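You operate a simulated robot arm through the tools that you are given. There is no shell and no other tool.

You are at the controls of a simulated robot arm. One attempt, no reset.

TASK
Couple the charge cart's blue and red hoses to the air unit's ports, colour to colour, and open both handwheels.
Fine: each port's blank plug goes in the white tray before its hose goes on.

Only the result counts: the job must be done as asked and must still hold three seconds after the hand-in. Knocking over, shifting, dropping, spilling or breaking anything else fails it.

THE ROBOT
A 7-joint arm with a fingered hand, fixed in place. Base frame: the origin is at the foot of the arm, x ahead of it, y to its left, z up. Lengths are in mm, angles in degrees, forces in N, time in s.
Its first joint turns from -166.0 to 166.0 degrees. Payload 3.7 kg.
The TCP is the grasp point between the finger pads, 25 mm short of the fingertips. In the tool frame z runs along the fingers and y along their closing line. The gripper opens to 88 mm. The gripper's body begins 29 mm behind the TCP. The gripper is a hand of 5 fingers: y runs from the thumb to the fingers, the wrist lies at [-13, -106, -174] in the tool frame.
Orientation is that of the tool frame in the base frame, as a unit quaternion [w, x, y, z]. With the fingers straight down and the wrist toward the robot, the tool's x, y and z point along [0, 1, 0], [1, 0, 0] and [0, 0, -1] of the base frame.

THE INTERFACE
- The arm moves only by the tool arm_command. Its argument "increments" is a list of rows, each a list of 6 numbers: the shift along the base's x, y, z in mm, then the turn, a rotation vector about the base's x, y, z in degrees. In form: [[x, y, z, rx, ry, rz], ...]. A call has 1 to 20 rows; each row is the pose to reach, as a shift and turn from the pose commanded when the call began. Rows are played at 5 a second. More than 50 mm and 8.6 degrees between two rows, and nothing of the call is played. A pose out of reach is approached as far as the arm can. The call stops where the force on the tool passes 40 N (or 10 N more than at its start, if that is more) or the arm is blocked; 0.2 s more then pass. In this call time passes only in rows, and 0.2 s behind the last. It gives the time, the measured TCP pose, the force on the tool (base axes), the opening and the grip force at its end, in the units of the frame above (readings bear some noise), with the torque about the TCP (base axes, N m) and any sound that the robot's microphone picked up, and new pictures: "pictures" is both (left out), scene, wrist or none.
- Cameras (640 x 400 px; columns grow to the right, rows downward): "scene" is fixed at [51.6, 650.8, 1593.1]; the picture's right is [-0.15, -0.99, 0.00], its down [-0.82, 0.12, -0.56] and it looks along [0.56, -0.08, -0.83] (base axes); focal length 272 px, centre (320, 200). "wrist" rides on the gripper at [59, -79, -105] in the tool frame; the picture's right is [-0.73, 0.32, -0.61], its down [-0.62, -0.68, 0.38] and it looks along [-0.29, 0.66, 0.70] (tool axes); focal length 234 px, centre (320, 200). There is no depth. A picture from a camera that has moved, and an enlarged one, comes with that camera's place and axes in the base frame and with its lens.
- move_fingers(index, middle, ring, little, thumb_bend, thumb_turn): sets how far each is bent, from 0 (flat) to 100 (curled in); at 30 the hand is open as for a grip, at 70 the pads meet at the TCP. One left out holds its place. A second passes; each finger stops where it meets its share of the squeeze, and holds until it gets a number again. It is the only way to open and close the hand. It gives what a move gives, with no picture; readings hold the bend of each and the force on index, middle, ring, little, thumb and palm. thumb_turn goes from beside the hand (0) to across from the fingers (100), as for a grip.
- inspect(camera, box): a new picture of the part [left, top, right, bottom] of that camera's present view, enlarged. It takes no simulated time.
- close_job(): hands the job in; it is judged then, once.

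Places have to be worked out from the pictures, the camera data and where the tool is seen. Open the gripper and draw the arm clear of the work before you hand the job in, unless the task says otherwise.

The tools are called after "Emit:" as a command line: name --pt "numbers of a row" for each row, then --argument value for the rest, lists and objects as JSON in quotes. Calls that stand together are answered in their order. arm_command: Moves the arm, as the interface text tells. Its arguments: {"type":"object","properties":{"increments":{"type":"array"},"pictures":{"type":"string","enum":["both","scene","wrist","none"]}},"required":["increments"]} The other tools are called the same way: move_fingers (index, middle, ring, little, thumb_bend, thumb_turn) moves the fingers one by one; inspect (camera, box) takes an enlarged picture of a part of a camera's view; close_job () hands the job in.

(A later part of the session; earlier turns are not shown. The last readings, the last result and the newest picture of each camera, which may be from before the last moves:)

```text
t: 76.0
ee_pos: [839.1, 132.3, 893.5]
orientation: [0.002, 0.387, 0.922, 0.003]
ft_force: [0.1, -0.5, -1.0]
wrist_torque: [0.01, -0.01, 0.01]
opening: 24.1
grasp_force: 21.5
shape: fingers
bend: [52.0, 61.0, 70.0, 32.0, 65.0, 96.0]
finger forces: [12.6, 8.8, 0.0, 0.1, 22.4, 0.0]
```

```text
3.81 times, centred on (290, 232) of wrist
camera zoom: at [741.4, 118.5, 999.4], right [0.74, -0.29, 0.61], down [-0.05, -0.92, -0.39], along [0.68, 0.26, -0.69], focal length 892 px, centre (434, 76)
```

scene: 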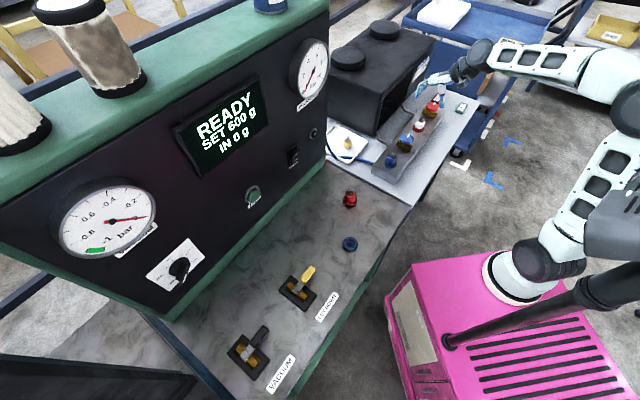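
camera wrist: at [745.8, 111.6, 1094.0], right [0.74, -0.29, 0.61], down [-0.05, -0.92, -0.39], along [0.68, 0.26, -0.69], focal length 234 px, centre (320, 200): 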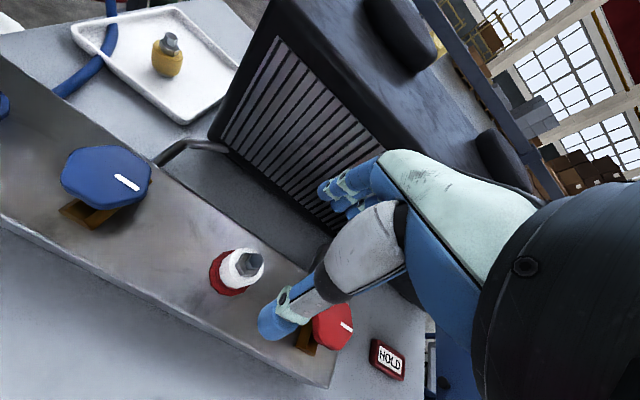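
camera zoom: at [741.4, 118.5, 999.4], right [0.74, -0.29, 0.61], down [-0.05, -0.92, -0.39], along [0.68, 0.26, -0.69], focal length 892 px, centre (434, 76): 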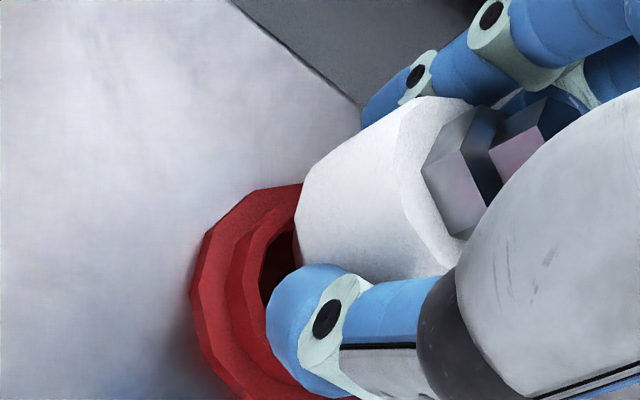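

The white plug hangs free in the grip (weight only), offset ~8 mm toward the fingers. I lift it and take a route clear of the air unit toward the tray, aiming beside the yellow plug.

Emit:
arm_command --pt "0 0 15 0 0 0" --pt "0 0 35 0 0 0" --pt "0 0 60 0 0 0" --pt "-5 5 85 0 0 0" --pt "-25 25 95 0 0 0" --pt "-45 48 95 0 0 0" --pt "-65 72 95 0 0 0" --pt "-85 98 95 0 0 0" --pt "-100 126 95 0 0 0" --pt "-108 156 95 0 0 0" --pt "-105 188 95 0 0 0" --pt "-90 218 95 0 0 0" --pt "-65 240 95 0 0 0" --pt "-38 258 95 0 0 0" --pt "-10 270 95 0 0 0" --pt "6 276 95 0 0 0" --pictures "both"

Emit:
inspect --camera "wrist" --box '[120, 160, 360, 340]'

Emit:
inspect --camera "scene" --box '[325, 90, 405, 165]'

```text
t: 79.4
ee_pos: [842.6, 407.6, 988.8]
orientation: [0.002, 0.387, 0.922, 0.002]
ft_force: [-0.5, 0.5, -1.2]
wrist_torque: [0.0, -0.03, -0.01]
opening: 24.0
grasp_force: 22.7
shape: fingers
bend: [52.0, 61.0, 70.0, 32.0, 65.0, 96.0]
finger forces: [12.8, 9.3, 0.0, 0.1, 22.3, 0.0]
camera wrist: at [746.1, 393.9, 1093.9], right [0.74, -0.29, 0.61], down [-0.05, -0.92, -0.39], along [0.68, 0.26, -0.69], focal length 234 px, centre (320, 200)
```

scene: 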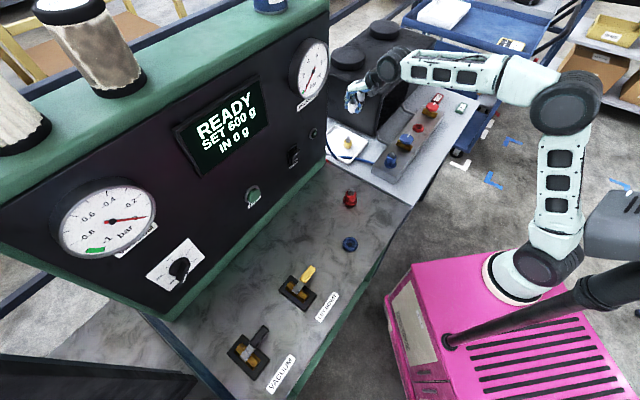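
wrist: 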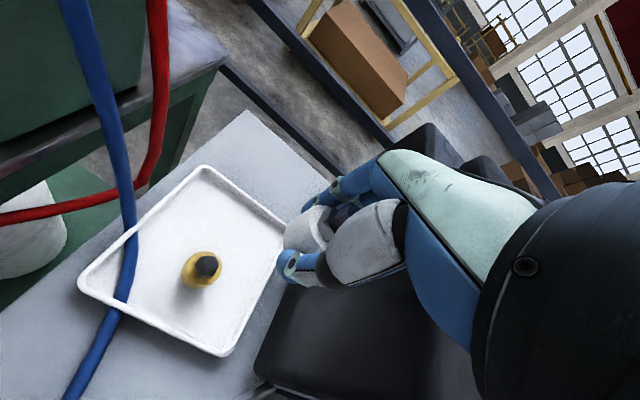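

```text
2.22 times, centred on (240, 250) of wrist
camera zoom: at [746.1, 393.9, 1093.9], right [0.74, -0.29, 0.61], down [-0.05, -0.92, -0.39], along [0.68, 0.26, -0.69], focal length 520 px, centre (498, 89)
```

zoom: 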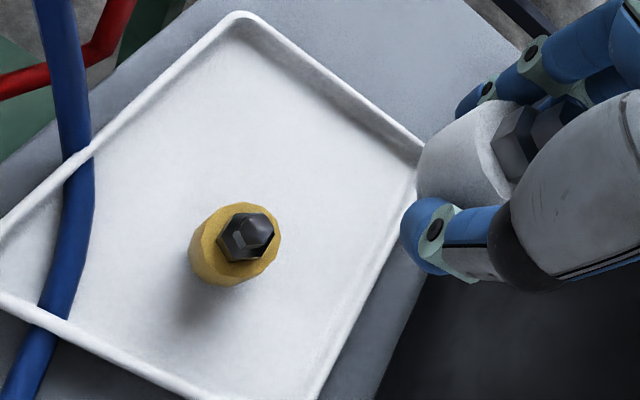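

```text
5.33 times, centred on (365, 128) of scene
camera zoom: at [51.6, 650.8, 1593.1], right [-0.15, -0.99, 0.0], down [-0.82, 0.12, -0.56], along [0.56, -0.08, -0.83], focal length 1450 px, centre (80, 587)
```

zoom: 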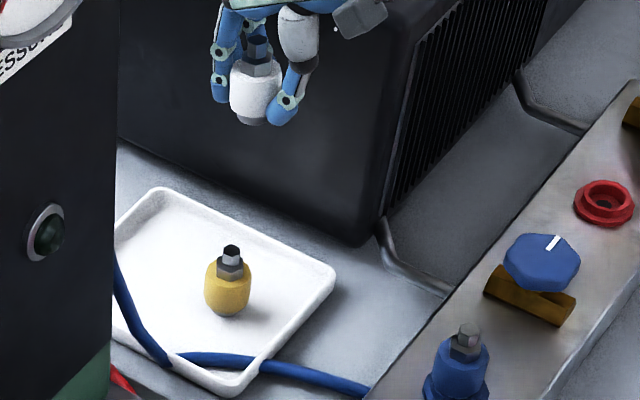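

The tray, yellow plug (≈(812,425)) and my load are clear in view. I tuck ring and little fingers in, shift to put the white plug at about (861,424), and descend.

Emit:
move_fingers --ring 80 --little 95

Emit:
arm_command --pt "6 5 -15 0 0 0" --pt "12 10 -40 0 0 0" --pt "12 10 -70 0 0 0" --pt "12 10 -100 0 0 0" --pt "12 10 -120 0 0 0" --pictures "both"

Emit:
inspect --camera "wrist" --box '[160, 160, 360, 310]'

Emit:
inspect --camera "scene" --box '[335, 105, 395, 160]'

```text
t: 80.4
ee_pos: [844.8, 407.4, 988.4]
orientation: [0.002, 0.387, 0.922, 0.002]
ft_force: [-0.7, 0.8, -1.3]
wrist_torque: [-0.04, 0.0, 0.02]
opening: 23.9
grasp_force: 22.1
shape: fingers
bend: [52.0, 61.0, 80.0, 95.0, 65.0, 96.0]
finger forces: [12.8, 9.4, 0.0, 0.0, 22.4, 0.0]
```

```text
t: 81.6
ee_pos: [855.5, 418.7, 869.5]
orientation: [0.002, 0.386, 0.922, 0.002]
ft_force: [0.2, -0.2, -2.1]
wrist_torque: [-0.02, 0.0, -0.01]
opening: 24.0
grasp_force: 22.0
shape: fingers
bend: [52.0, 61.0, 80.0, 95.0, 65.0, 96.0]
finger forces: [12.9, 9.5, 0.0, 0.0, 22.5, 0.0]
camera wrist: at [757.5, 404.4, 974.6], right [0.74, -0.29, 0.61], down [-0.05, -0.92, -0.39], along [0.68, 0.26, -0.69], focal length 234 px, centre (320, 200)
```

scene: 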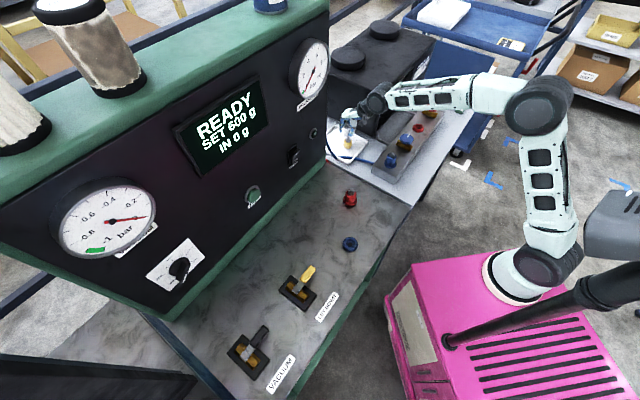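
wrist: 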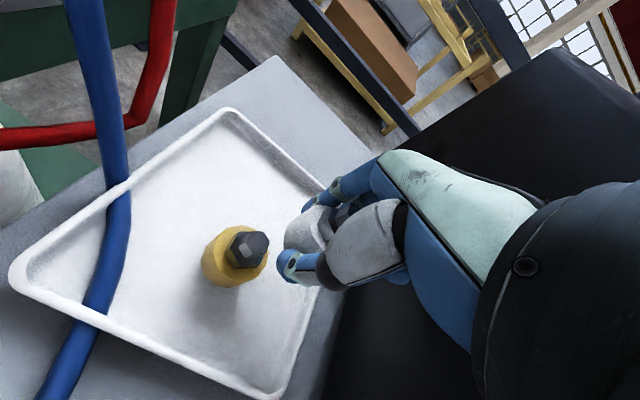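

```text
2.67 times, centred on (260, 235) of wrist
camera zoom: at [757.5, 404.4, 974.6], right [0.74, -0.29, 0.61], down [-0.05, -0.92, -0.39], along [0.68, 0.26, -0.69], focal length 624 px, centre (480, 107)
```

zoom: 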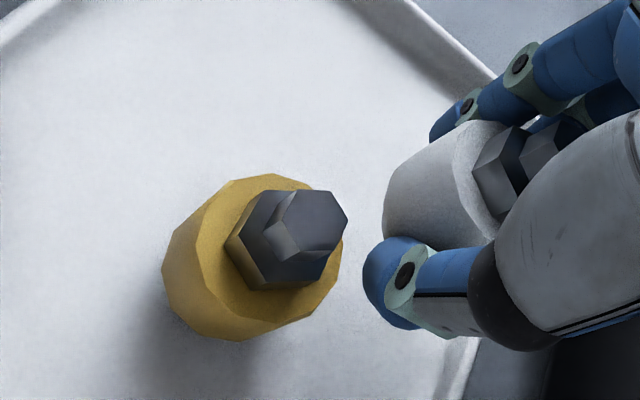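

```text
7.27 times, centred on (365, 132) of scene
camera zoom: at [51.6, 650.8, 1593.1], right [-0.15, -0.99, 0.0], down [-0.82, 0.12, -0.56], along [0.56, -0.08, -0.83], focal length 1977 px, centre (-7, 691)
```

zoom: 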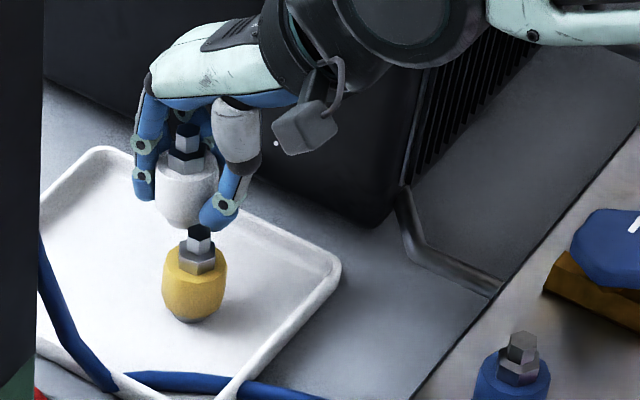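

The thumb would pass the yellow plug with only ~2 mm, so I shift away (+6.5 mm x) before lowering further in small steps.

Emit:
arm_command --pt "3.5 -0.5 0 0 0 0" --pt "6.5 -0.8 0 0 0 0" --pt "6.5 -0.8 -6 0 0 0" --pt "6.5 -0.8 -12 0 0 0" --pictures "none"

Emit:
inspect --camera "wrist" --box '[160, 160, 360, 310]'

Emit:
inspect --camera "scene" --box '[335, 105, 395, 160]'

```text
t: 82.6
ee_pos: [862.7, 417.9, 857.9]
orientation: [0.002, 0.387, 0.922, 0.004]
ft_force: [0.1, -0.2, -0.7]
wrist_torque: [-0.01, 0.01, -0.04]
opening: 23.9
grasp_force: 22.3
shape: fingers
bend: [52.0, 61.0, 80.0, 95.0, 65.0, 96.0]
finger forces: [12.8, 9.5, 0.0, 0.0, 22.2, 0.0]
```

```text
2.67 times, centred on (260, 235) of wrist
camera zoom: at [764.7, 403.1, 962.9], right [0.74, -0.29, 0.61], down [-0.05, -0.92, -0.39], along [0.68, 0.26, -0.69], focal length 624 px, centre (480, 107)
```

zoom: 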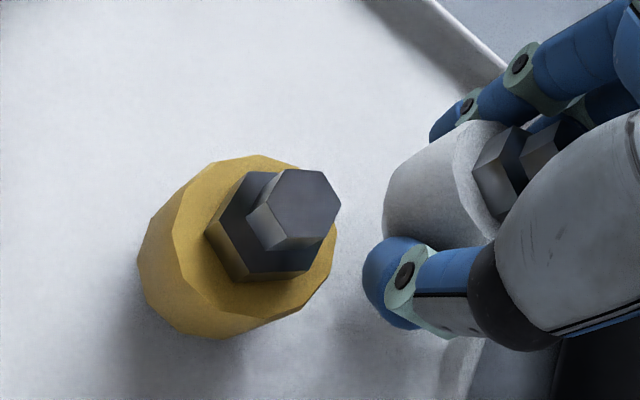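

```text
7.27 times, centred on (365, 132) of scene
camera zoom: at [51.6, 650.8, 1593.1], right [-0.15, -0.99, 0.0], down [-0.82, 0.12, -0.56], along [0.56, -0.08, -0.83], focal length 1977 px, centre (-7, 691)
```

zoom: 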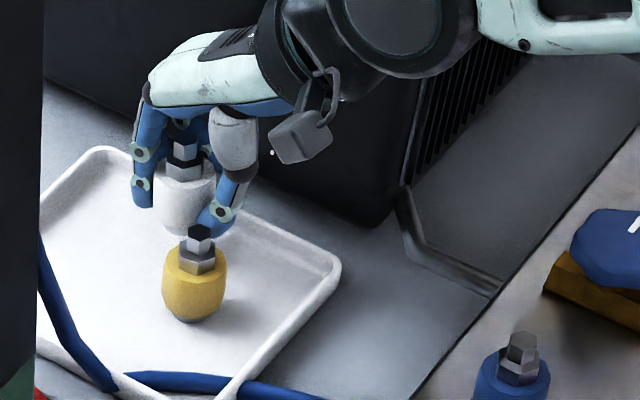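

Clearance to the yellow plug is fine now. I lower in small steps until contact.

Emit:
arm_command --pt "0 0 -3 0 0 0" --pt "0 0 -6 0 0 0" --pt "0 0 -9 0 0 0" --pt "0 0 -12 0 0 0" --pictures "none"

Emit:
inspect --camera "wrist" --box '[160, 160, 360, 310]'

```text
t: 83.6
ee_pos: [863.4, 416.2, 846.4]
orientation: [0.002, 0.387, 0.922, 0.003]
ft_force: [-0.3, 0.0, -0.8]
wrist_torque: [0.02, 0.02, -0.01]
opening: 23.9
grasp_force: 22.1
shape: fingers
bend: [52.0, 61.0, 80.0, 95.0, 65.0, 96.0]
finger forces: [12.9, 9.5, 0.0, 0.0, 22.3, 0.1]
```

```text
2.67 times, centred on (260, 235) of wrist
camera zoom: at [765.2, 403.8, 950.6], right [0.74, -0.29, 0.61], down [-0.05, -0.92, -0.39], along [0.68, 0.26, -0.69], focal length 624 px, centre (480, 107)
```

zoom: 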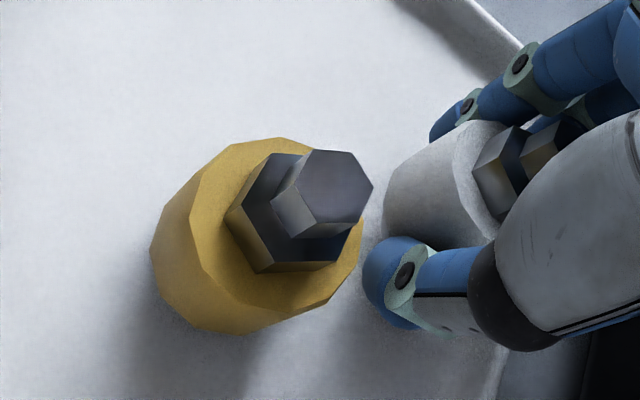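

Still free. Continuing down in 2 mm steps.

Emit:
arm_command --pt "0 0 -2 0 0 0" --pt "0 0 -4 0 0 0" --pt "0 0 -6 0 0 0" --pictures "none"

Emit:
inspect --camera "scene" --box '[335, 110, 385, 155]'

```text
t: 84.4
ee_pos: [864.1, 417.1, 840.5]
orientation: [0.003, 0.386, 0.922, 0.003]
ft_force: [1.0, -0.5, -0.2]
wrist_torque: [0.02, -0.05, 0.01]
opening: 24.1
grasp_force: 22.5
shape: fingers
bend: [52.0, 61.0, 80.0, 95.0, 65.0, 96.0]
finger forces: [12.9, 9.2, 0.0, 0.0, 22.5, 0.0]
```

```text
8.89 times, centred on (360, 132) of scene
camera zoom: at [51.6, 650.8, 1593.1], right [-0.15, -0.99, 0.0], down [-0.82, 0.12, -0.56], along [0.56, -0.08, -0.83], focal length 2416 px, centre (-36, 800)
```

zoom: 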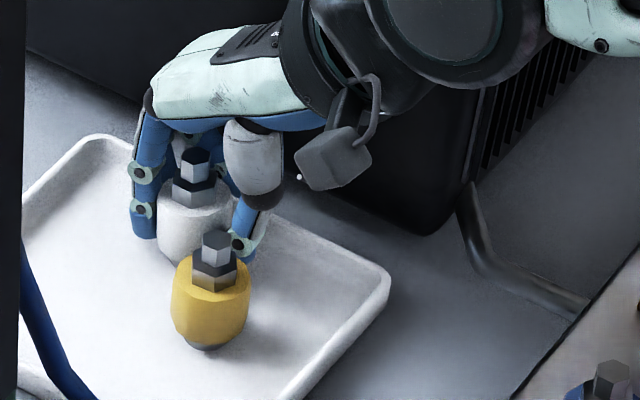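

Emit:
arm_command --pt "0 0 -2 0 0 0" --pt "0 0 -4 0 0 0" --pt "0 0 -5 0 0 0" --pictures "none"

```text
t: 85.2
ee_pos: [862.6, 416.7, 836.0]
orientation: [0.004, 0.387, 0.922, 0.004]
ft_force: [-1.7, -0.6, 22.4]
wrist_torque: [0.2, -0.16, 0.03]
opening: 23.9
grasp_force: 25.3
shape: fingers
bend: [52.0, 60.0, 80.0, 95.0, 66.0, 96.0]
finger forces: [12.7, 11.1, 0.0, 0.0, 26.1, 0.1]
```

Contact with the tray floor (22 N). I back off 2 mm and open moderately so the thumb stays clear of the yellow plug.

Emit:
arm_command --pt "0 0 2.5 0 0 0" --pictures "none"

Emit:
move_fingers --index 44 --middle 44 --thumb_bend 56

Emit:
inspect --camera "scene" --box '[335, 110, 385, 155]'

Emit:
inspect --camera "wrist" --box '[160, 160, 360, 310]'

```text
t: 85.6
ee_pos: [862.8, 416.2, 837.7]
orientation: [0.002, 0.387, 0.922, 0.002]
ft_force: [1.3, 0.8, 13.2]
wrist_torque: [0.14, -0.15, 0.04]
opening: 23.5
grasp_force: 24.0
shape: fingers
bend: [51.0, 60.0, 80.0, 95.0, 66.0, 96.0]
finger forces: [13.2, 11.3, 0.0, 0.0, 23.8, 0.0]
```

```text
t: 86.6
ee_pos: [863.3, 416.2, 837.8]
orientation: [0.002, 0.387, 0.922, 0.002]
ft_force: [-0.3, 0.1, -0.4]
wrist_torque: [0.0, 0.01, 0.02]
opening: 41.3
grasp_force: 0.0
shape: fingers
bend: [44.0, 44.0, 80.0, 95.0, 56.0, 99.0]
finger forces: [0.0, 0.0, 0.0, 0.1, 0.1, 0.0]
```

```text
8.89 times, centred on (360, 132) of scene
camera zoom: at [51.6, 650.8, 1593.1], right [-0.15, -0.99, 0.0], down [-0.82, 0.12, -0.56], along [0.56, -0.08, -0.83], focal length 2416 px, centre (-36, 800)
```

zoom: 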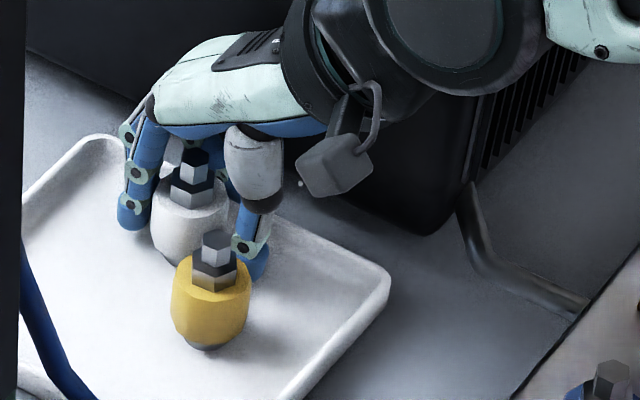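

```text
2.67 times, centred on (260, 235) of wrist
camera zoom: at [765.0, 402.8, 941.8], right [0.74, -0.29, 0.61], down [-0.05, -0.92, -0.39], along [0.68, 0.26, -0.69], focal length 624 px, centre (480, 107)
```

zoom: 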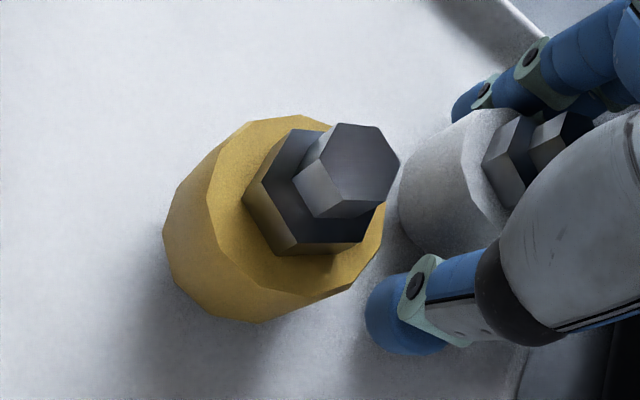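

The white plug stands free in the tray. I withdraw straight up, then look over the result.

Emit:
arm_command --pt "0 0 8 0 0 0" --pt "0 0 20 0 0 0" --pt "0 0 40 0 0 0" --pt "0 0 70 0 0 0" --pt "0 0 105 0 0 0" --pt "0 0 145 0 0 0" --pictures "both"

Emit:
inspect --camera "scene" --box '[325, 110, 405, 170]'

Emit:
inspect --camera "scene" --box '[380, 140, 410, 167]'

```text
t: 88.0
ee_pos: [863.6, 415.4, 982.6]
orientation: [0.003, 0.386, 0.922, 0.003]
ft_force: [-0.3, -0.4, -0.1]
wrist_torque: [0.04, 0.0, 0.0]
opening: 41.4
grasp_force: 0.0
shape: fingers
bend: [44.0, 44.0, 80.0, 95.0, 56.0, 99.0]
finger forces: [0.1, 0.0, 0.0, 0.0, 0.1, 0.1]
camera wrist: at [765.9, 402.3, 1086.6], right [0.74, -0.29, 0.61], down [-0.05, -0.92, -0.39], along [0.68, 0.26, -0.69], focal length 234 px, centre (320, 200)
```

scene: 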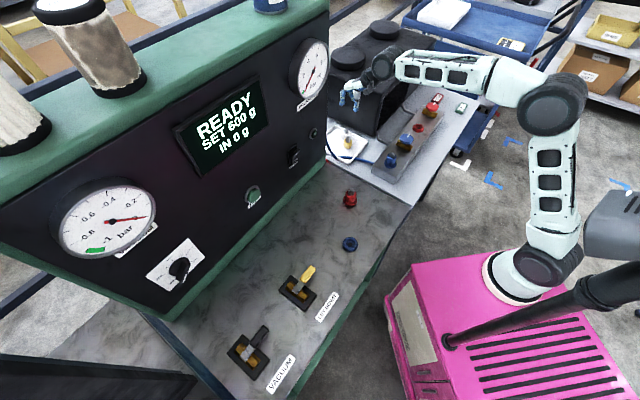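
wrist: 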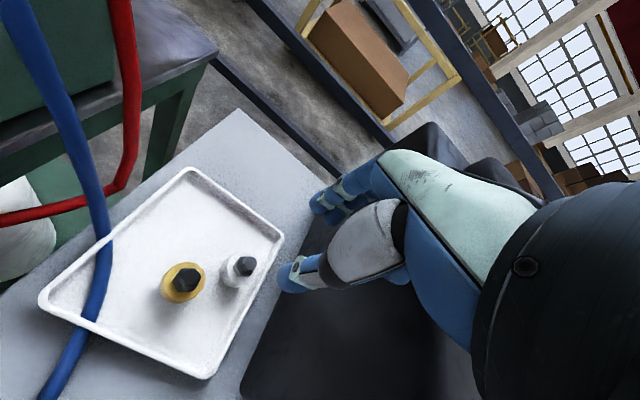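

```text
6.67 times, centred on (365, 140) of scene
camera zoom: at [51.6, 650.8, 1593.1], right [-0.15, -0.99, 0.0], down [-0.82, 0.12, -0.56], along [0.56, -0.08, -0.83], focal length 1812 px, centre (20, 600)
```

zoom: 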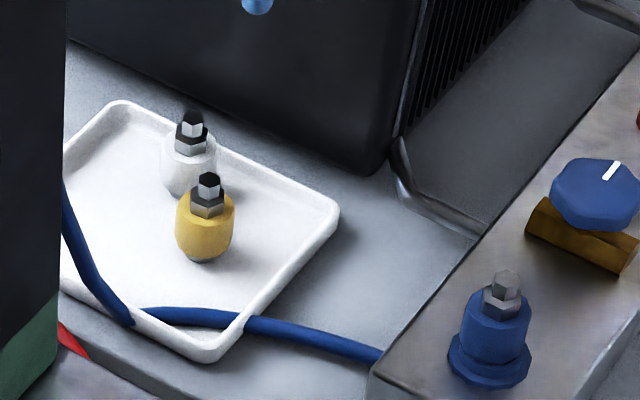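

```text
14.81 times, centred on (395, 154) of scene
camera zoom: at [51.6, 650.8, 1593.1], right [-0.15, -0.99, 0.0], down [-0.82, 0.12, -0.56], along [0.56, -0.08, -0.83], focal length 4027 px, centre (-791, 889)
```

zoom: 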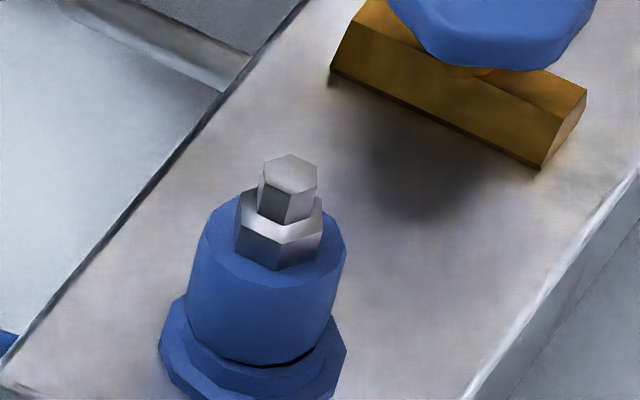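

Both plugs stand in the tray. The blue coupler shows a hairline gap, so I return to it to press it fully home with a centred grip.

Emit:
move_fingers --index 32 --middle 32 --ring 32 --little 32 --thumb_bend 32 --thumb_turn 98

Emit:
arm_command --pt "-25 -16 0 0 0 0" --pt "-60 -38 0 0 0 0" --pt "-95 -60 0 0 0 0" --pt "-130 -82 0 0 0 0" --pt "-165 -102 -10 0 0 0" --pt "-183 -114 -20 0 0 0" --pt "-189 -118 -30 0 0 0" --pictures "wrist"

Emit:
inspect --camera "wrist" --box '[200, 200, 340, 300]'

Emit:
inspect --camera "scene" --box '[380, 135, 410, 170]'

```text
t: 89.0
ee_pos: [862.3, 415.4, 981.3]
orientation: [0.002, 0.388, 0.922, 0.003]
ft_force: [-0.2, 0.2, 0.2]
wrist_torque: [-0.03, 0.02, -0.03]
opening: 80.4
grasp_force: 0.1
shape: fingers
bend: [32.0, 32.0, 32.0, 32.0, 32.0, 96.0]
finger forces: [0.0, 0.0, 0.0, 0.1, 0.0, 0.1]
```

```text
t: 90.6
ee_pos: [675.7, 299.7, 951.8]
orientation: [0.002, 0.387, 0.922, 0.003]
ft_force: [0.1, -0.5, 0.1]
wrist_torque: [0.01, 0.01, 0.0]
opening: 80.4
grasp_force: 0.2
shape: fingers
bend: [32.0, 32.0, 32.0, 32.0, 32.0, 96.0]
finger forces: [0.0, 0.0, 0.0, 0.0, 0.0, 0.1]
camera wrist: at [577.3, 286.3, 1056.2], right [0.74, -0.29, 0.61], down [-0.05, -0.92, -0.39], along [0.68, 0.26, -0.69], focal length 234 px, centre (320, 200)
```

wrist: 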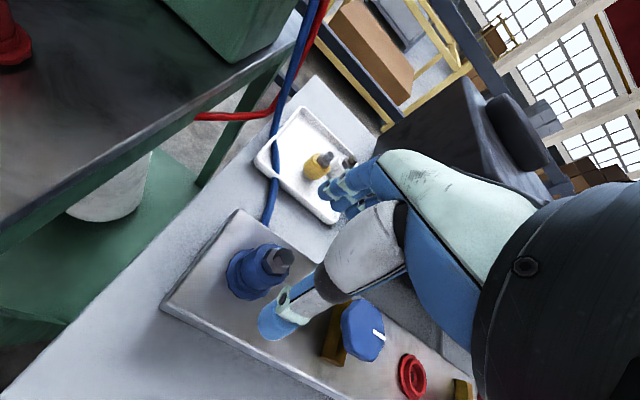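

```text
4.00 times, centred on (270, 250) of wrist
camera zoom: at [577.3, 286.3, 1056.2], right [0.74, -0.29, 0.61], down [-0.05, -0.92, -0.39], along [0.68, 0.26, -0.69], focal length 937 px, centre (520, 0)
```

zoom: 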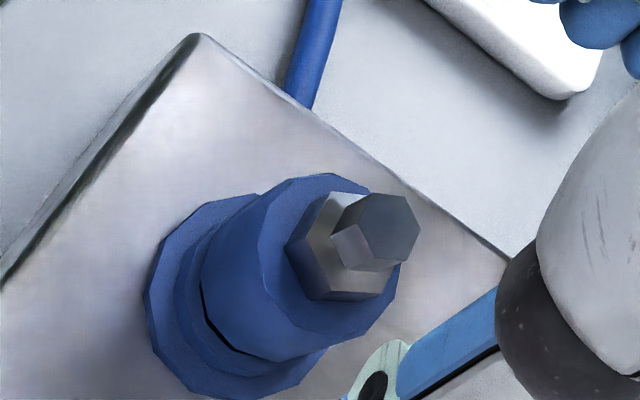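

```text
11.43 times, centred on (395, 152) of scene
camera zoom: at [51.6, 650.8, 1593.1], right [-0.15, -0.99, 0.0], down [-0.82, 0.12, -0.56], along [0.56, -0.08, -0.83], focal length 3106 px, centre (-537, 743)
```

zoom: 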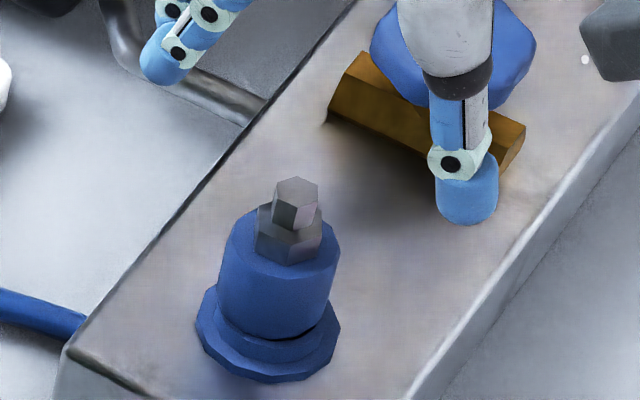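

The coupler leans slightly (a thin gap on the near side). I go down around it, grip and press straight down.

Emit:
arm_command --pt "0 0 -25 0 0 0" --pt "-0.5 -0.5 -50 0 0 0" --pt "-0.5 -0.5 -72 0 0 0" --pictures "none"

Emit:
move_fingers --index 62 --middle 62 --thumb_bend 62

Emit:
inspect --camera "wrist" --box '[220, 180, 360, 285]'

Emit:
inspect --camera "scene" --box '[380, 140, 410, 170]'

```text
t: 91.4
ee_pos: [673.7, 298.4, 877.7]
orientation: [0.003, 0.388, 0.922, 0.003]
ft_force: [-0.7, -0.7, 0.0]
wrist_torque: [0.0, 0.0, 0.0]
opening: 80.6
grasp_force: 0.1
shape: fingers
bend: [32.0, 32.0, 32.0, 32.0, 32.0, 96.0]
finger forces: [0.0, 0.0, 0.1, 0.1, 0.0, 0.0]
```

```text
t: 92.4
ee_pos: [674.1, 299.1, 878.1]
orientation: [0.001, 0.387, 0.922, 0.002]
ft_force: [-0.3, 0.6, -0.6]
wrist_torque: [0.01, 0.01, 0.02]
opening: 29.3
grasp_force: 4.7
shape: fingers
bend: [57.0, 59.0, 32.0, 32.0, 55.0, 99.0]
finger forces: [2.5, 2.5, 0.1, 0.0, 4.8, 0.1]
```

```text
3.81 times, centred on (290, 232) of wrist
camera zoom: at [576.0, 285.0, 983.0], right [0.74, -0.29, 0.61], down [-0.05, -0.92, -0.39], along [0.68, 0.26, -0.69], focal length 892 px, centre (434, 76)
```

zoom: 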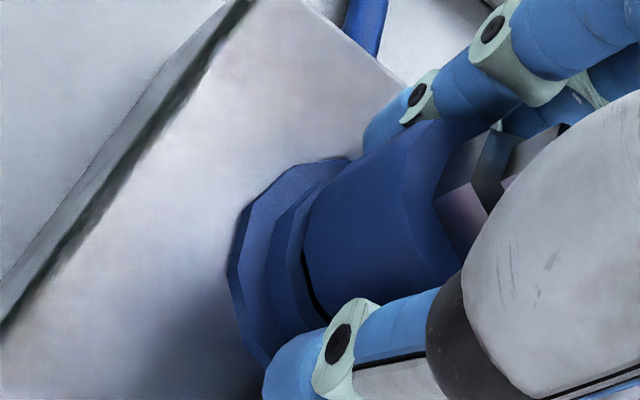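

```text
13.33 times, centred on (395, 155) of scene
camera zoom: at [51.6, 650.8, 1593.1], right [-0.15, -0.99, 0.0], down [-0.82, 0.12, -0.56], along [0.56, -0.08, -0.83], focal length 3624 px, centre (-680, 800)
```

zoom: 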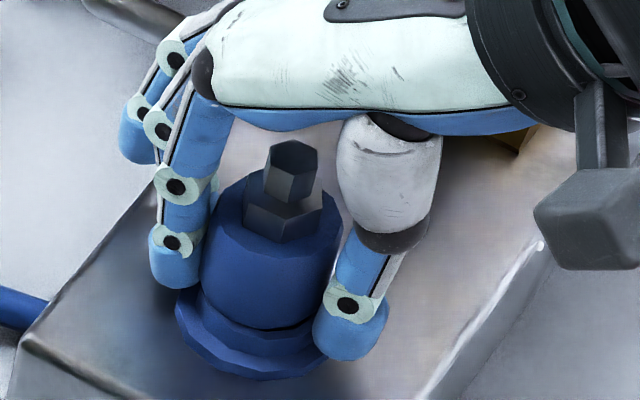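

Balanced grip; the ~2 mm gap is visible. I firm up and press down.

Emit:
move_fingers --index 82 --middle 82 --thumb_bend 82

Emit:
arm_command --pt "0 0 -1.5 0 0 0" --pt "0 0 -3 0 0 0" --pt "0 0 -4.5 0 0 0" --pictures "none"

Emit:
inspect --camera "wrist" --box '[220, 180, 360, 285]'

Emit:
inspect --camera "scene" --box '[380, 140, 410, 170]'

```text
t: 93.4
ee_pos: [673.3, 298.2, 878.3]
orientation: [0.002, 0.387, 0.922, 0.003]
ft_force: [7.5, 6.2, 1.6]
wrist_torque: [0.06, -0.11, 0.06]
opening: 27.6
grasp_force: 15.5
shape: fingers
bend: [59.0, 60.0, 32.0, 32.0, 57.0, 99.0]
finger forces: [9.5, 10.6, 0.0, 0.0, 10.9, 0.0]
```

```text
t: 94.2
ee_pos: [673.3, 298.7, 875.8]
orientation: [0.003, 0.387, 0.922, 0.003]
ft_force: [7.7, 6.5, 16.0]
wrist_torque: [0.12, -0.16, 0.05]
opening: 26.9
grasp_force: 17.3
shape: fingers
bend: [59.0, 59.0, 32.0, 32.0, 57.0, 99.0]
finger forces: [9.6, 12.1, 0.1, 0.0, 12.0, 0.0]
```

```text
3.81 times, centred on (290, 232) of wrist
camera zoom: at [576.0, 285.3, 980.0], right [0.73, -0.29, 0.61], down [-0.05, -0.92, -0.39], along [0.68, 0.26, -0.69], focal length 892 px, centre (434, 76)
```

zoom: 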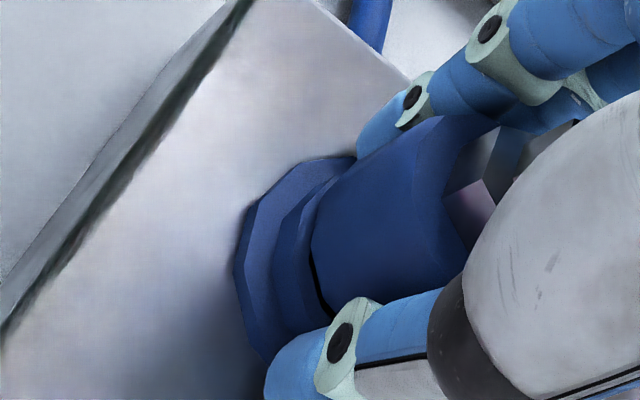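

```text
13.33 times, centred on (395, 155) of scene
camera zoom: at [51.6, 650.8, 1593.1], right [-0.15, -0.99, 0.0], down [-0.82, 0.12, -0.56], along [0.56, -0.08, -0.83], focal length 3624 px, centre (-680, 800)
```

zoom: 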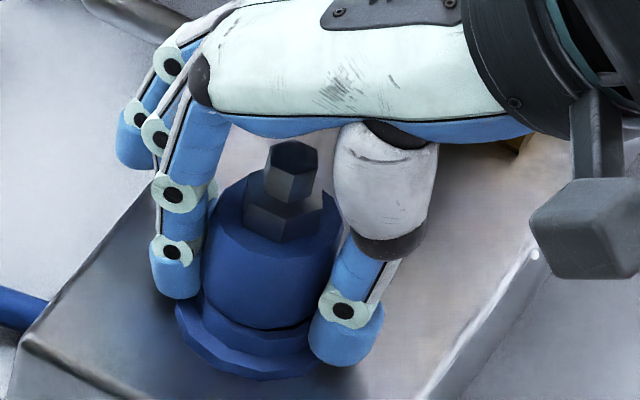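

It sits ~2–3 mm proud of where it was on the first insertion. I wiggle it by small turns while pressing to overcome the friction.

Emit:
arm_command --pt "0 0 -1 0 0 -6" --pt "0 0 -1.5 0 0 -12" --pt "0 0 -2 0 0 -18" --pt "0 0 -2 0 0 -24" --pt "0 0 -2.5 0 0 -30" --pictures "none"

Emit:
inspect --camera "wrist" --box '[220, 180, 360, 285]'

Emit:
inspect --camera "scene" --box '[380, 140, 410, 170]'

```text
t: 95.4
ee_pos: [673.9, 299.5, 874.2]
orientation: [0.003, 0.612, 0.791, 0.003]
ft_force: [4.0, 24.2, 16.7]
wrist_torque: [0.45, -0.17, 0.74]
opening: 27.0
grasp_force: 24.6
shape: fingers
bend: [60.0, 55.0, 32.0, 32.0, 57.0, 100.0]
finger forces: [12.7, 23.3, 0.1, 0.0, 13.7, 0.0]
```

```text
3.81 times, centred on (290, 232) of wrist
camera zoom: at [581.5, 337.4, 978.2], right [0.49, -0.62, 0.61], down [-0.5, -0.77, -0.39], along [0.71, -0.11, -0.69], focal length 892 px, centre (434, 76)
```

zoom: 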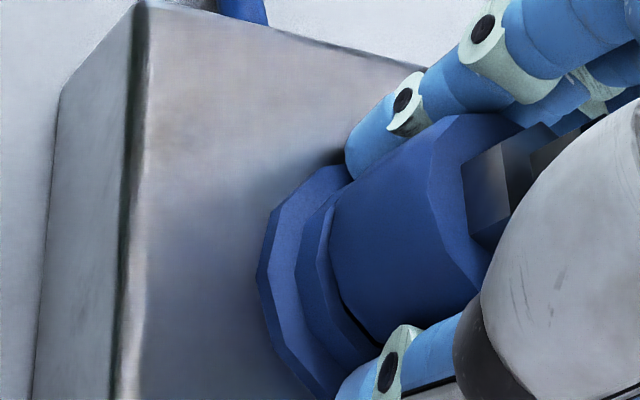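

```text
13.33 times, centred on (395, 155) of scene
camera zoom: at [51.6, 650.8, 1593.1], right [-0.15, -0.99, 0.0], down [-0.82, 0.12, -0.56], along [0.56, -0.08, -0.83], focal length 3624 px, centre (-680, 800)
```

zoom: 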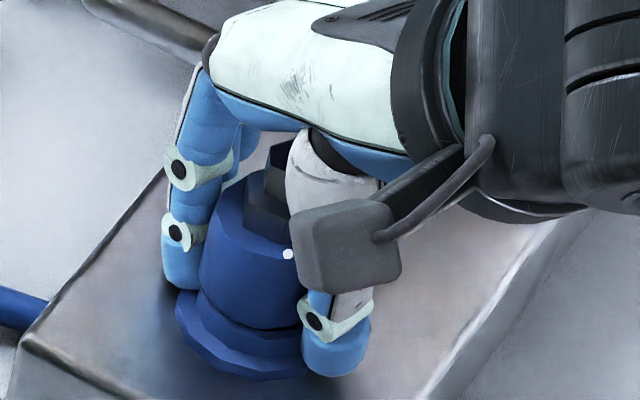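

I zoom in on the gap from both cameras to judge whether it is tilt or depth.

Emit:
inspect --camera "wrist" --box '[255, 200, 315, 245]'

Emit:
inspect --camera "scene" --box '[384, 155, 400, 169]'

```text
8.89 times, centred on (285, 222) of wrist
camera zoom: at [581.5, 337.4, 978.2], right [0.49, -0.62, 0.61], down [-0.5, -0.77, -0.39], along [0.71, -0.11, -0.69], focal length 2082 px, centre (631, 0)
```

zoom: 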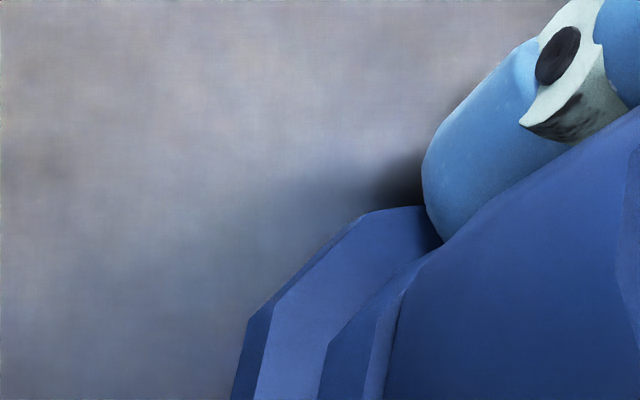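

```text
16.00 times, centred on (392, 162) of scene
camera zoom: at [51.6, 650.8, 1593.1], right [-0.15, -0.99, 0.0], down [-0.82, 0.12, -0.56], along [0.56, -0.08, -0.83], focal length 4349 px, centre (-832, 808)
```

zoom: 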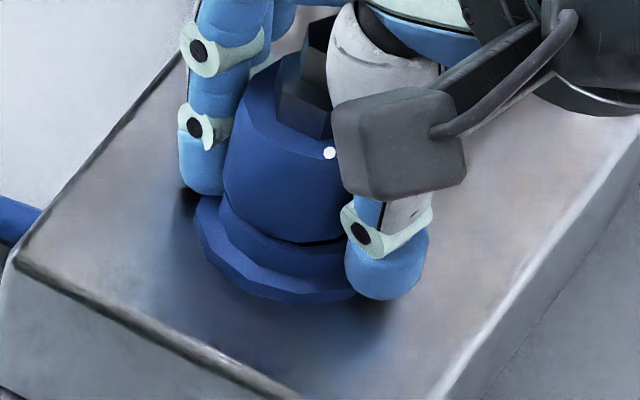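

There's about 1 mm of tilt gap on the −y side. I unwind, regrip without side load, lift a few millimetres and push straight back in, as worked on the first insertion.

Emit:
arm_command --pt "0 0 1.5 0 0 6" --pt "0 0 2.5 0 0 12" --pt "0 0 2.5 0 0 18" --pt "0 0 2.5 0 0 24" --pt "0 0 2.5 0 0 30" --pictures "none"

Emit:
move_fingers --index 48 --middle 48 --thumb_bend 48

Emit:
arm_command --pt "-0.5 0 3 0 0 0" --pt "-0.5 0 5 0 0 0" --pictures "none"

Emit:
move_fingers --index 62 --middle 62 --thumb_bend 62

Emit:
inspect --camera "wrist" --box '[220, 180, 360, 285]'

Emit:
inspect --camera "scene" --box '[380, 140, 410, 170]'

```text
t: 96.6
ee_pos: [675.4, 297.4, 874.1]
orientation: [0.002, 0.387, 0.922, 0.002]
ft_force: [8.5, 3.8, 3.8]
wrist_torque: [0.0, -0.07, -0.06]
opening: 26.7
grasp_force: 15.1
shape: fingers
bend: [58.0, 59.0, 32.0, 32.0, 59.0, 99.0]
finger forces: [10.0, 9.5, 0.0, 0.1, 10.8, 0.1]
```

```text
t: 97.6
ee_pos: [674.7, 299.7, 877.1]
orientation: [0.002, 0.387, 0.922, 0.002]
ft_force: [-0.2, -0.3, 0.5]
wrist_torque: [-0.04, -0.02, 0.02]
opening: 45.6
grasp_force: 0.1
shape: fingers
bend: [48.0, 48.0, 32.0, 32.0, 48.0, 98.0]
finger forces: [0.1, 0.0, 0.1, 0.1, 0.0, 0.1]
```

```text
t: 98.2
ee_pos: [673.5, 299.2, 881.0]
orientation: [0.002, 0.386, 0.922, 0.002]
ft_force: [-0.2, -0.3, 0.9]
wrist_torque: [0.02, 0.01, -0.01]
opening: 45.5
grasp_force: 0.0
shape: fingers
bend: [48.0, 48.0, 32.0, 32.0, 48.0, 98.0]
finger forces: [0.0, 0.1, 0.1, 0.0, 0.0, 0.0]
```

```text
t: 99.2
ee_pos: [672.9, 299.5, 879.7]
orientation: [0.002, 0.386, 0.923, 0.003]
ft_force: [1.7, 2.2, 2.6]
wrist_torque: [0.0, -0.01, 0.01]
opening: 27.8
grasp_force: 4.8
shape: fingers
bend: [57.0, 59.0, 32.0, 32.0, 57.0, 99.0]
finger forces: [2.9, 2.9, 0.1, 0.0, 4.1, 0.0]
```

```text
3.81 times, centred on (290, 232) of wrist
camera zoom: at [575.2, 284.9, 985.3], right [0.74, -0.29, 0.61], down [-0.05, -0.92, -0.39], along [0.68, 0.26, -0.69], focal length 892 px, centre (434, 76)
```

zoom: 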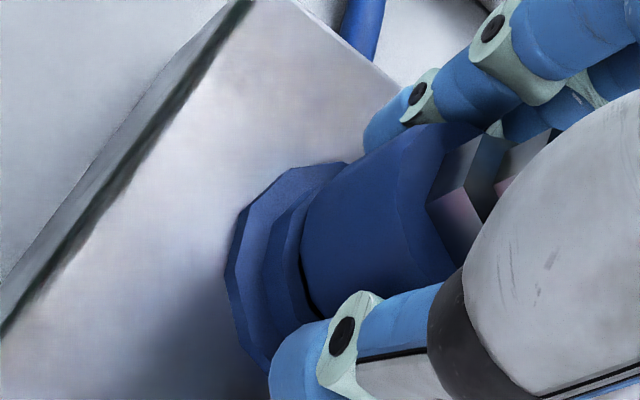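

```text
13.33 times, centred on (395, 155) of scene
camera zoom: at [51.6, 650.8, 1593.1], right [-0.15, -0.99, 0.0], down [-0.82, 0.12, -0.56], along [0.56, -0.08, -0.83], focal length 3624 px, centre (-680, 800)
```

zoom: 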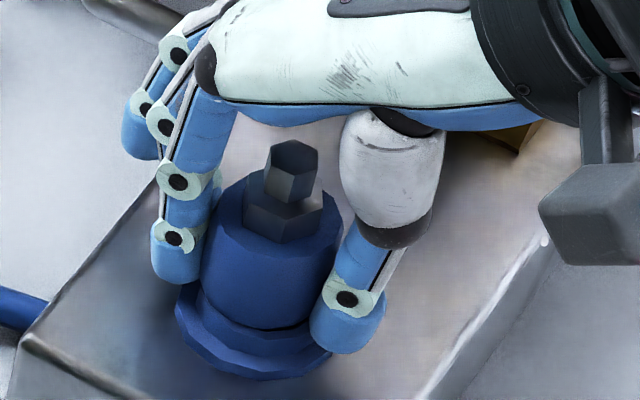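

Balanced. I firm up and lift about 4–5 mm carefully.

Emit:
move_fingers --index 82 --middle 82 --thumb_bend 82

Emit:
arm_command --pt "0 0 1.5 0 0 0" --pt "0 0 3 0 0 0" --pt "0 0 4.5 0 0 0" --pictures "none"

Emit:
inspect --camera "wrist" --box '[220, 180, 360, 285]'

Emit:
inspect --camera "scene" --box '[380, 140, 410, 170]'

```text
t: 100.2
ee_pos: [672.6, 298.4, 881.6]
orientation: [0.002, 0.387, 0.922, 0.003]
ft_force: [1.9, -1.8, 4.2]
wrist_torque: [-0.09, 0.03, 0.07]
opening: 24.0
grasp_force: 20.9
shape: fingers
bend: [58.0, 59.0, 32.0, 32.0, 60.0, 99.0]
finger forces: [9.9, 11.6, 0.1, 0.1, 20.7, 0.0]
```

```text
t: 101.0
ee_pos: [673.6, 299.3, 883.6]
orientation: [0.002, 0.387, 0.922, 0.001]
ft_force: [-1.2, -2.5, -8.9]
wrist_torque: [-0.06, 0.04, 0.05]
opening: 23.7
grasp_force: 17.9
shape: fingers
bend: [58.0, 60.0, 32.0, 32.0, 61.0, 99.0]
finger forces: [8.9, 8.3, 0.1, 0.0, 18.5, 0.0]
```

```text
3.81 times, centred on (290, 232) of wrist
camera zoom: at [575.8, 284.8, 989.0], right [0.74, -0.29, 0.61], down [-0.05, -0.92, -0.39], along [0.67, 0.25, -0.69], focal length 892 px, centre (434, 76)
```

zoom: 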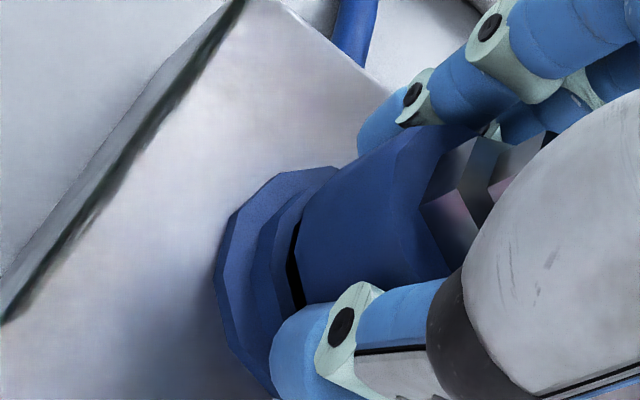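

```text
13.33 times, centred on (395, 155) of scene
camera zoom: at [51.6, 650.8, 1593.1], right [-0.15, -0.99, 0.0], down [-0.82, 0.12, -0.56], along [0.56, -0.08, -0.83], focal length 3624 px, centre (-680, 800)
```

zoom: 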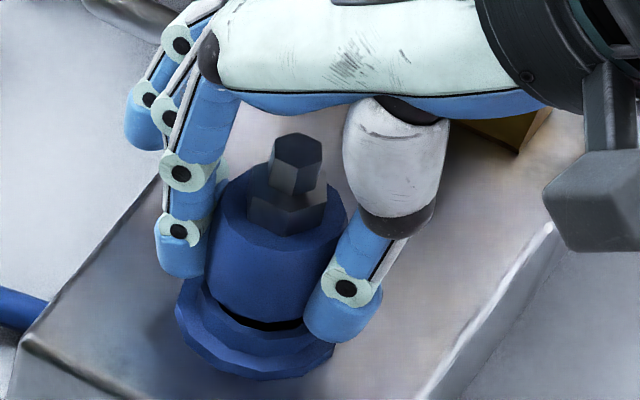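

It slides with a steady ~9 N friction. Now I push straight down again.

Emit:
arm_command --pt "0 -0.5 -2 0 0 0" --pt "0 -0.8 -4 0 0 0" --pt "0 -0.8 -6 0 0 0" --pt "0 -0.8 -8 0 0 0" --pictures "none"

Emit:
inspect --camera "wrist" --box '[220, 180, 360, 285]'

Emit:
inspect --camera "scene" --box '[380, 140, 410, 170]'

```text
t: 102.0
ee_pos: [673.0, 298.6, 881.8]
orientation: [0.004, 0.386, 0.922, 0.005]
ft_force: [2.5, 3.0, 29.6]
wrist_torque: [0.07, -0.28, 0.14]
opening: 24.1
grasp_force: 29.3
shape: fingers
bend: [58.0, 57.0, 32.0, 32.0, 61.0, 99.0]
finger forces: [10.1, 25.1, 0.0, 0.0, 24.1, 0.0]
```

```text
3.81 times, centred on (290, 232) of wrist
camera zoom: at [575.4, 284.5, 984.1], right [0.73, -0.3, 0.61], down [-0.04, -0.92, -0.39], along [0.68, 0.26, -0.69], focal length 892 px, centre (434, 76)
```

zoom: 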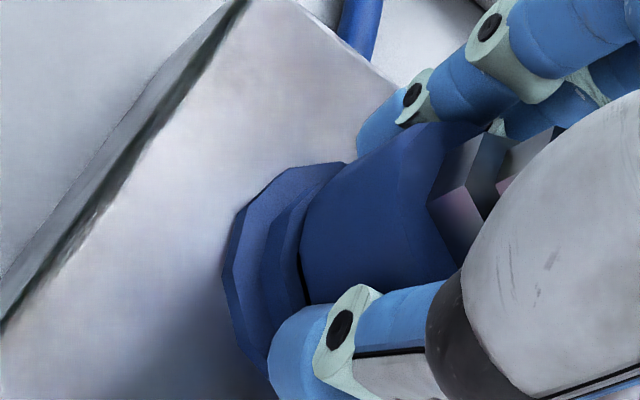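

```text
13.33 times, centred on (395, 155) of scene
camera zoom: at [51.6, 650.8, 1593.1], right [-0.15, -0.99, 0.0], down [-0.82, 0.12, -0.56], along [0.56, -0.08, -0.83], focal length 3624 px, centre (-680, 800)
```

zoom: 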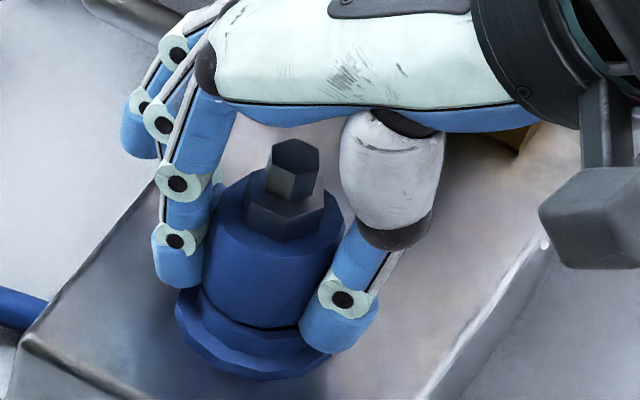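

Even at 30 N it stays ~3 mm proud of the first insertion, so the seat depth seems to depend on the turn angle. With a light press I turn it back counter-clockwise and watch whether it drops home.

Emit:
arm_command --pt "0 0 2.5 0 0 0" --pt "0 0 3 0 0 6" --pt "0 0 3 0 0 12" --pt "0 0 3 0 0 18" --pt "0 0 3 0 0 24" --pt "0 0 3 0 0 30" --pictures "none"

Emit:
inspect --camera "wrist" --box '[220, 180, 360, 285]'

Emit:
inspect --camera "scene" --box '[380, 140, 410, 170]'

```text
t: 103.4
ee_pos: [673.7, 297.2, 880.2]
orientation: [0.002, 0.135, 0.991, 0.003]
ft_force: [15.2, -0.3, 12.3]
wrist_torque: [0.24, -0.34, -0.3]
opening: 23.5
grasp_force: 24.9
shape: fingers
bend: [55.0, 60.0, 32.0, 32.0, 65.0, 95.0]
finger forces: [18.7, 12.5, 0.0, 0.1, 18.6, 0.0]
```

```text
3.81 times, centred on (290, 232) of wrist
camera zoom: at [595.7, 236.2, 984.6], right [0.78, 0.11, 0.61], down [0.42, -0.82, -0.39], along [0.46, 0.56, -0.69], focal length 892 px, centre (434, 76)
```

zoom: 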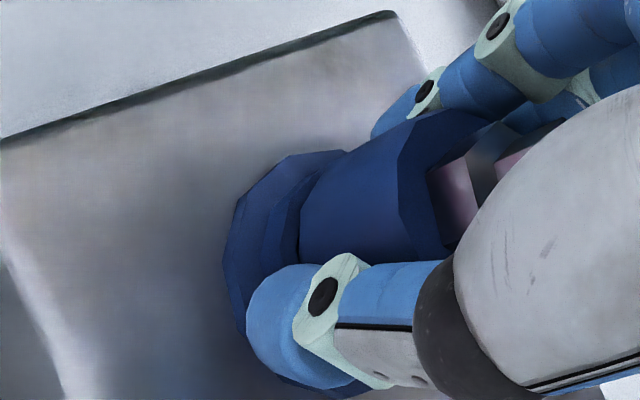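

```text
13.33 times, centred on (395, 155) of scene
camera zoom: at [51.6, 650.8, 1593.1], right [-0.15, -0.99, 0.0], down [-0.82, 0.12, -0.56], along [0.56, -0.08, -0.83], focal length 3624 px, centre (-680, 800)
```

zoom: 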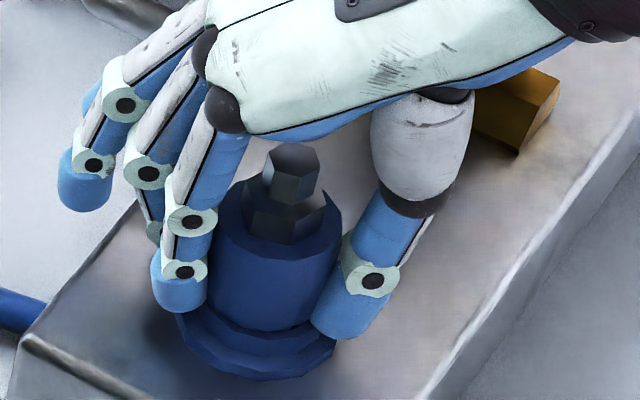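

The gap has closed while turning back. I continue counter-clockwise a bit more with light pressure.

Emit:
arm_command --pt "0.5 0 0 0 0 6" --pt "1 0 0 0 0 12" --pt "1.5 0 0 0 0 18" --pt "1.5 0 0 0 0 24" --pictures "none"

Emit:
inspect --camera "wrist" --box '[220, 180, 360, 285]'

Emit:
inspect --camera "scene" --box '[380, 140, 410, 170]'

```text
t: 104.4
ee_pos: [677.2, 297.8, 880.3]
orientation: [0.0, -0.074, 0.997, 0.004]
ft_force: [19.0, 6.3, 7.9]
wrist_torque: [0.47, -0.45, -0.46]
opening: 23.1
grasp_force: 28.9
shape: fingers
bend: [54.0, 61.0, 32.0, 32.0, 66.0, 92.0]
finger forces: [20.7, 19.7, 0.1, 0.1, 17.7, 0.0]
```

```text
3.81 times, centred on (290, 232) of wrist
camera zoom: at [629.2, 209.8, 984.5], right [0.67, 0.42, 0.61], down [0.72, -0.58, -0.39], along [0.19, 0.7, -0.69], focal length 892 px, centre (434, 76)
```

zoom: 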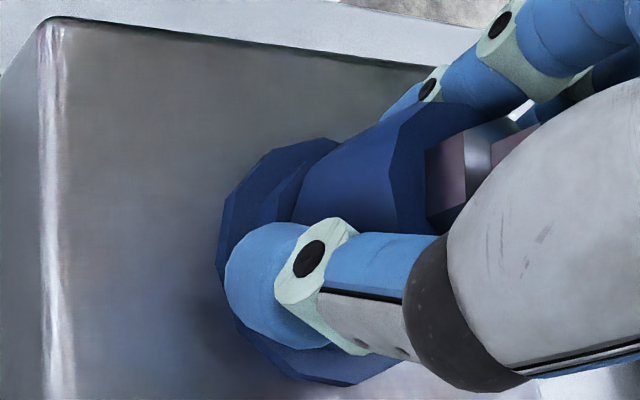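

```text
13.33 times, centred on (395, 155) of scene
camera zoom: at [51.6, 650.8, 1593.1], right [-0.15, -0.99, 0.0], down [-0.82, 0.12, -0.56], along [0.56, -0.08, -0.83], focal length 3624 px, centre (-680, 800)
```

zoom: 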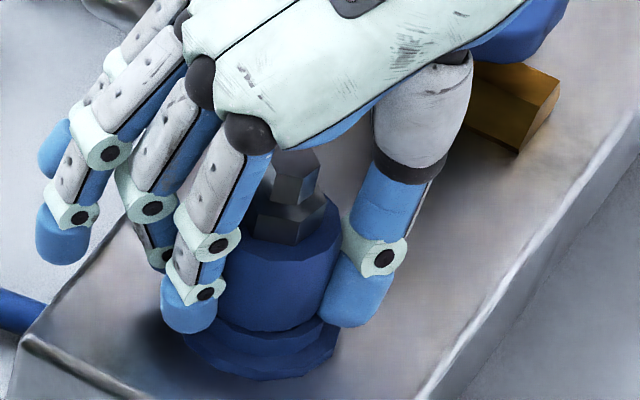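

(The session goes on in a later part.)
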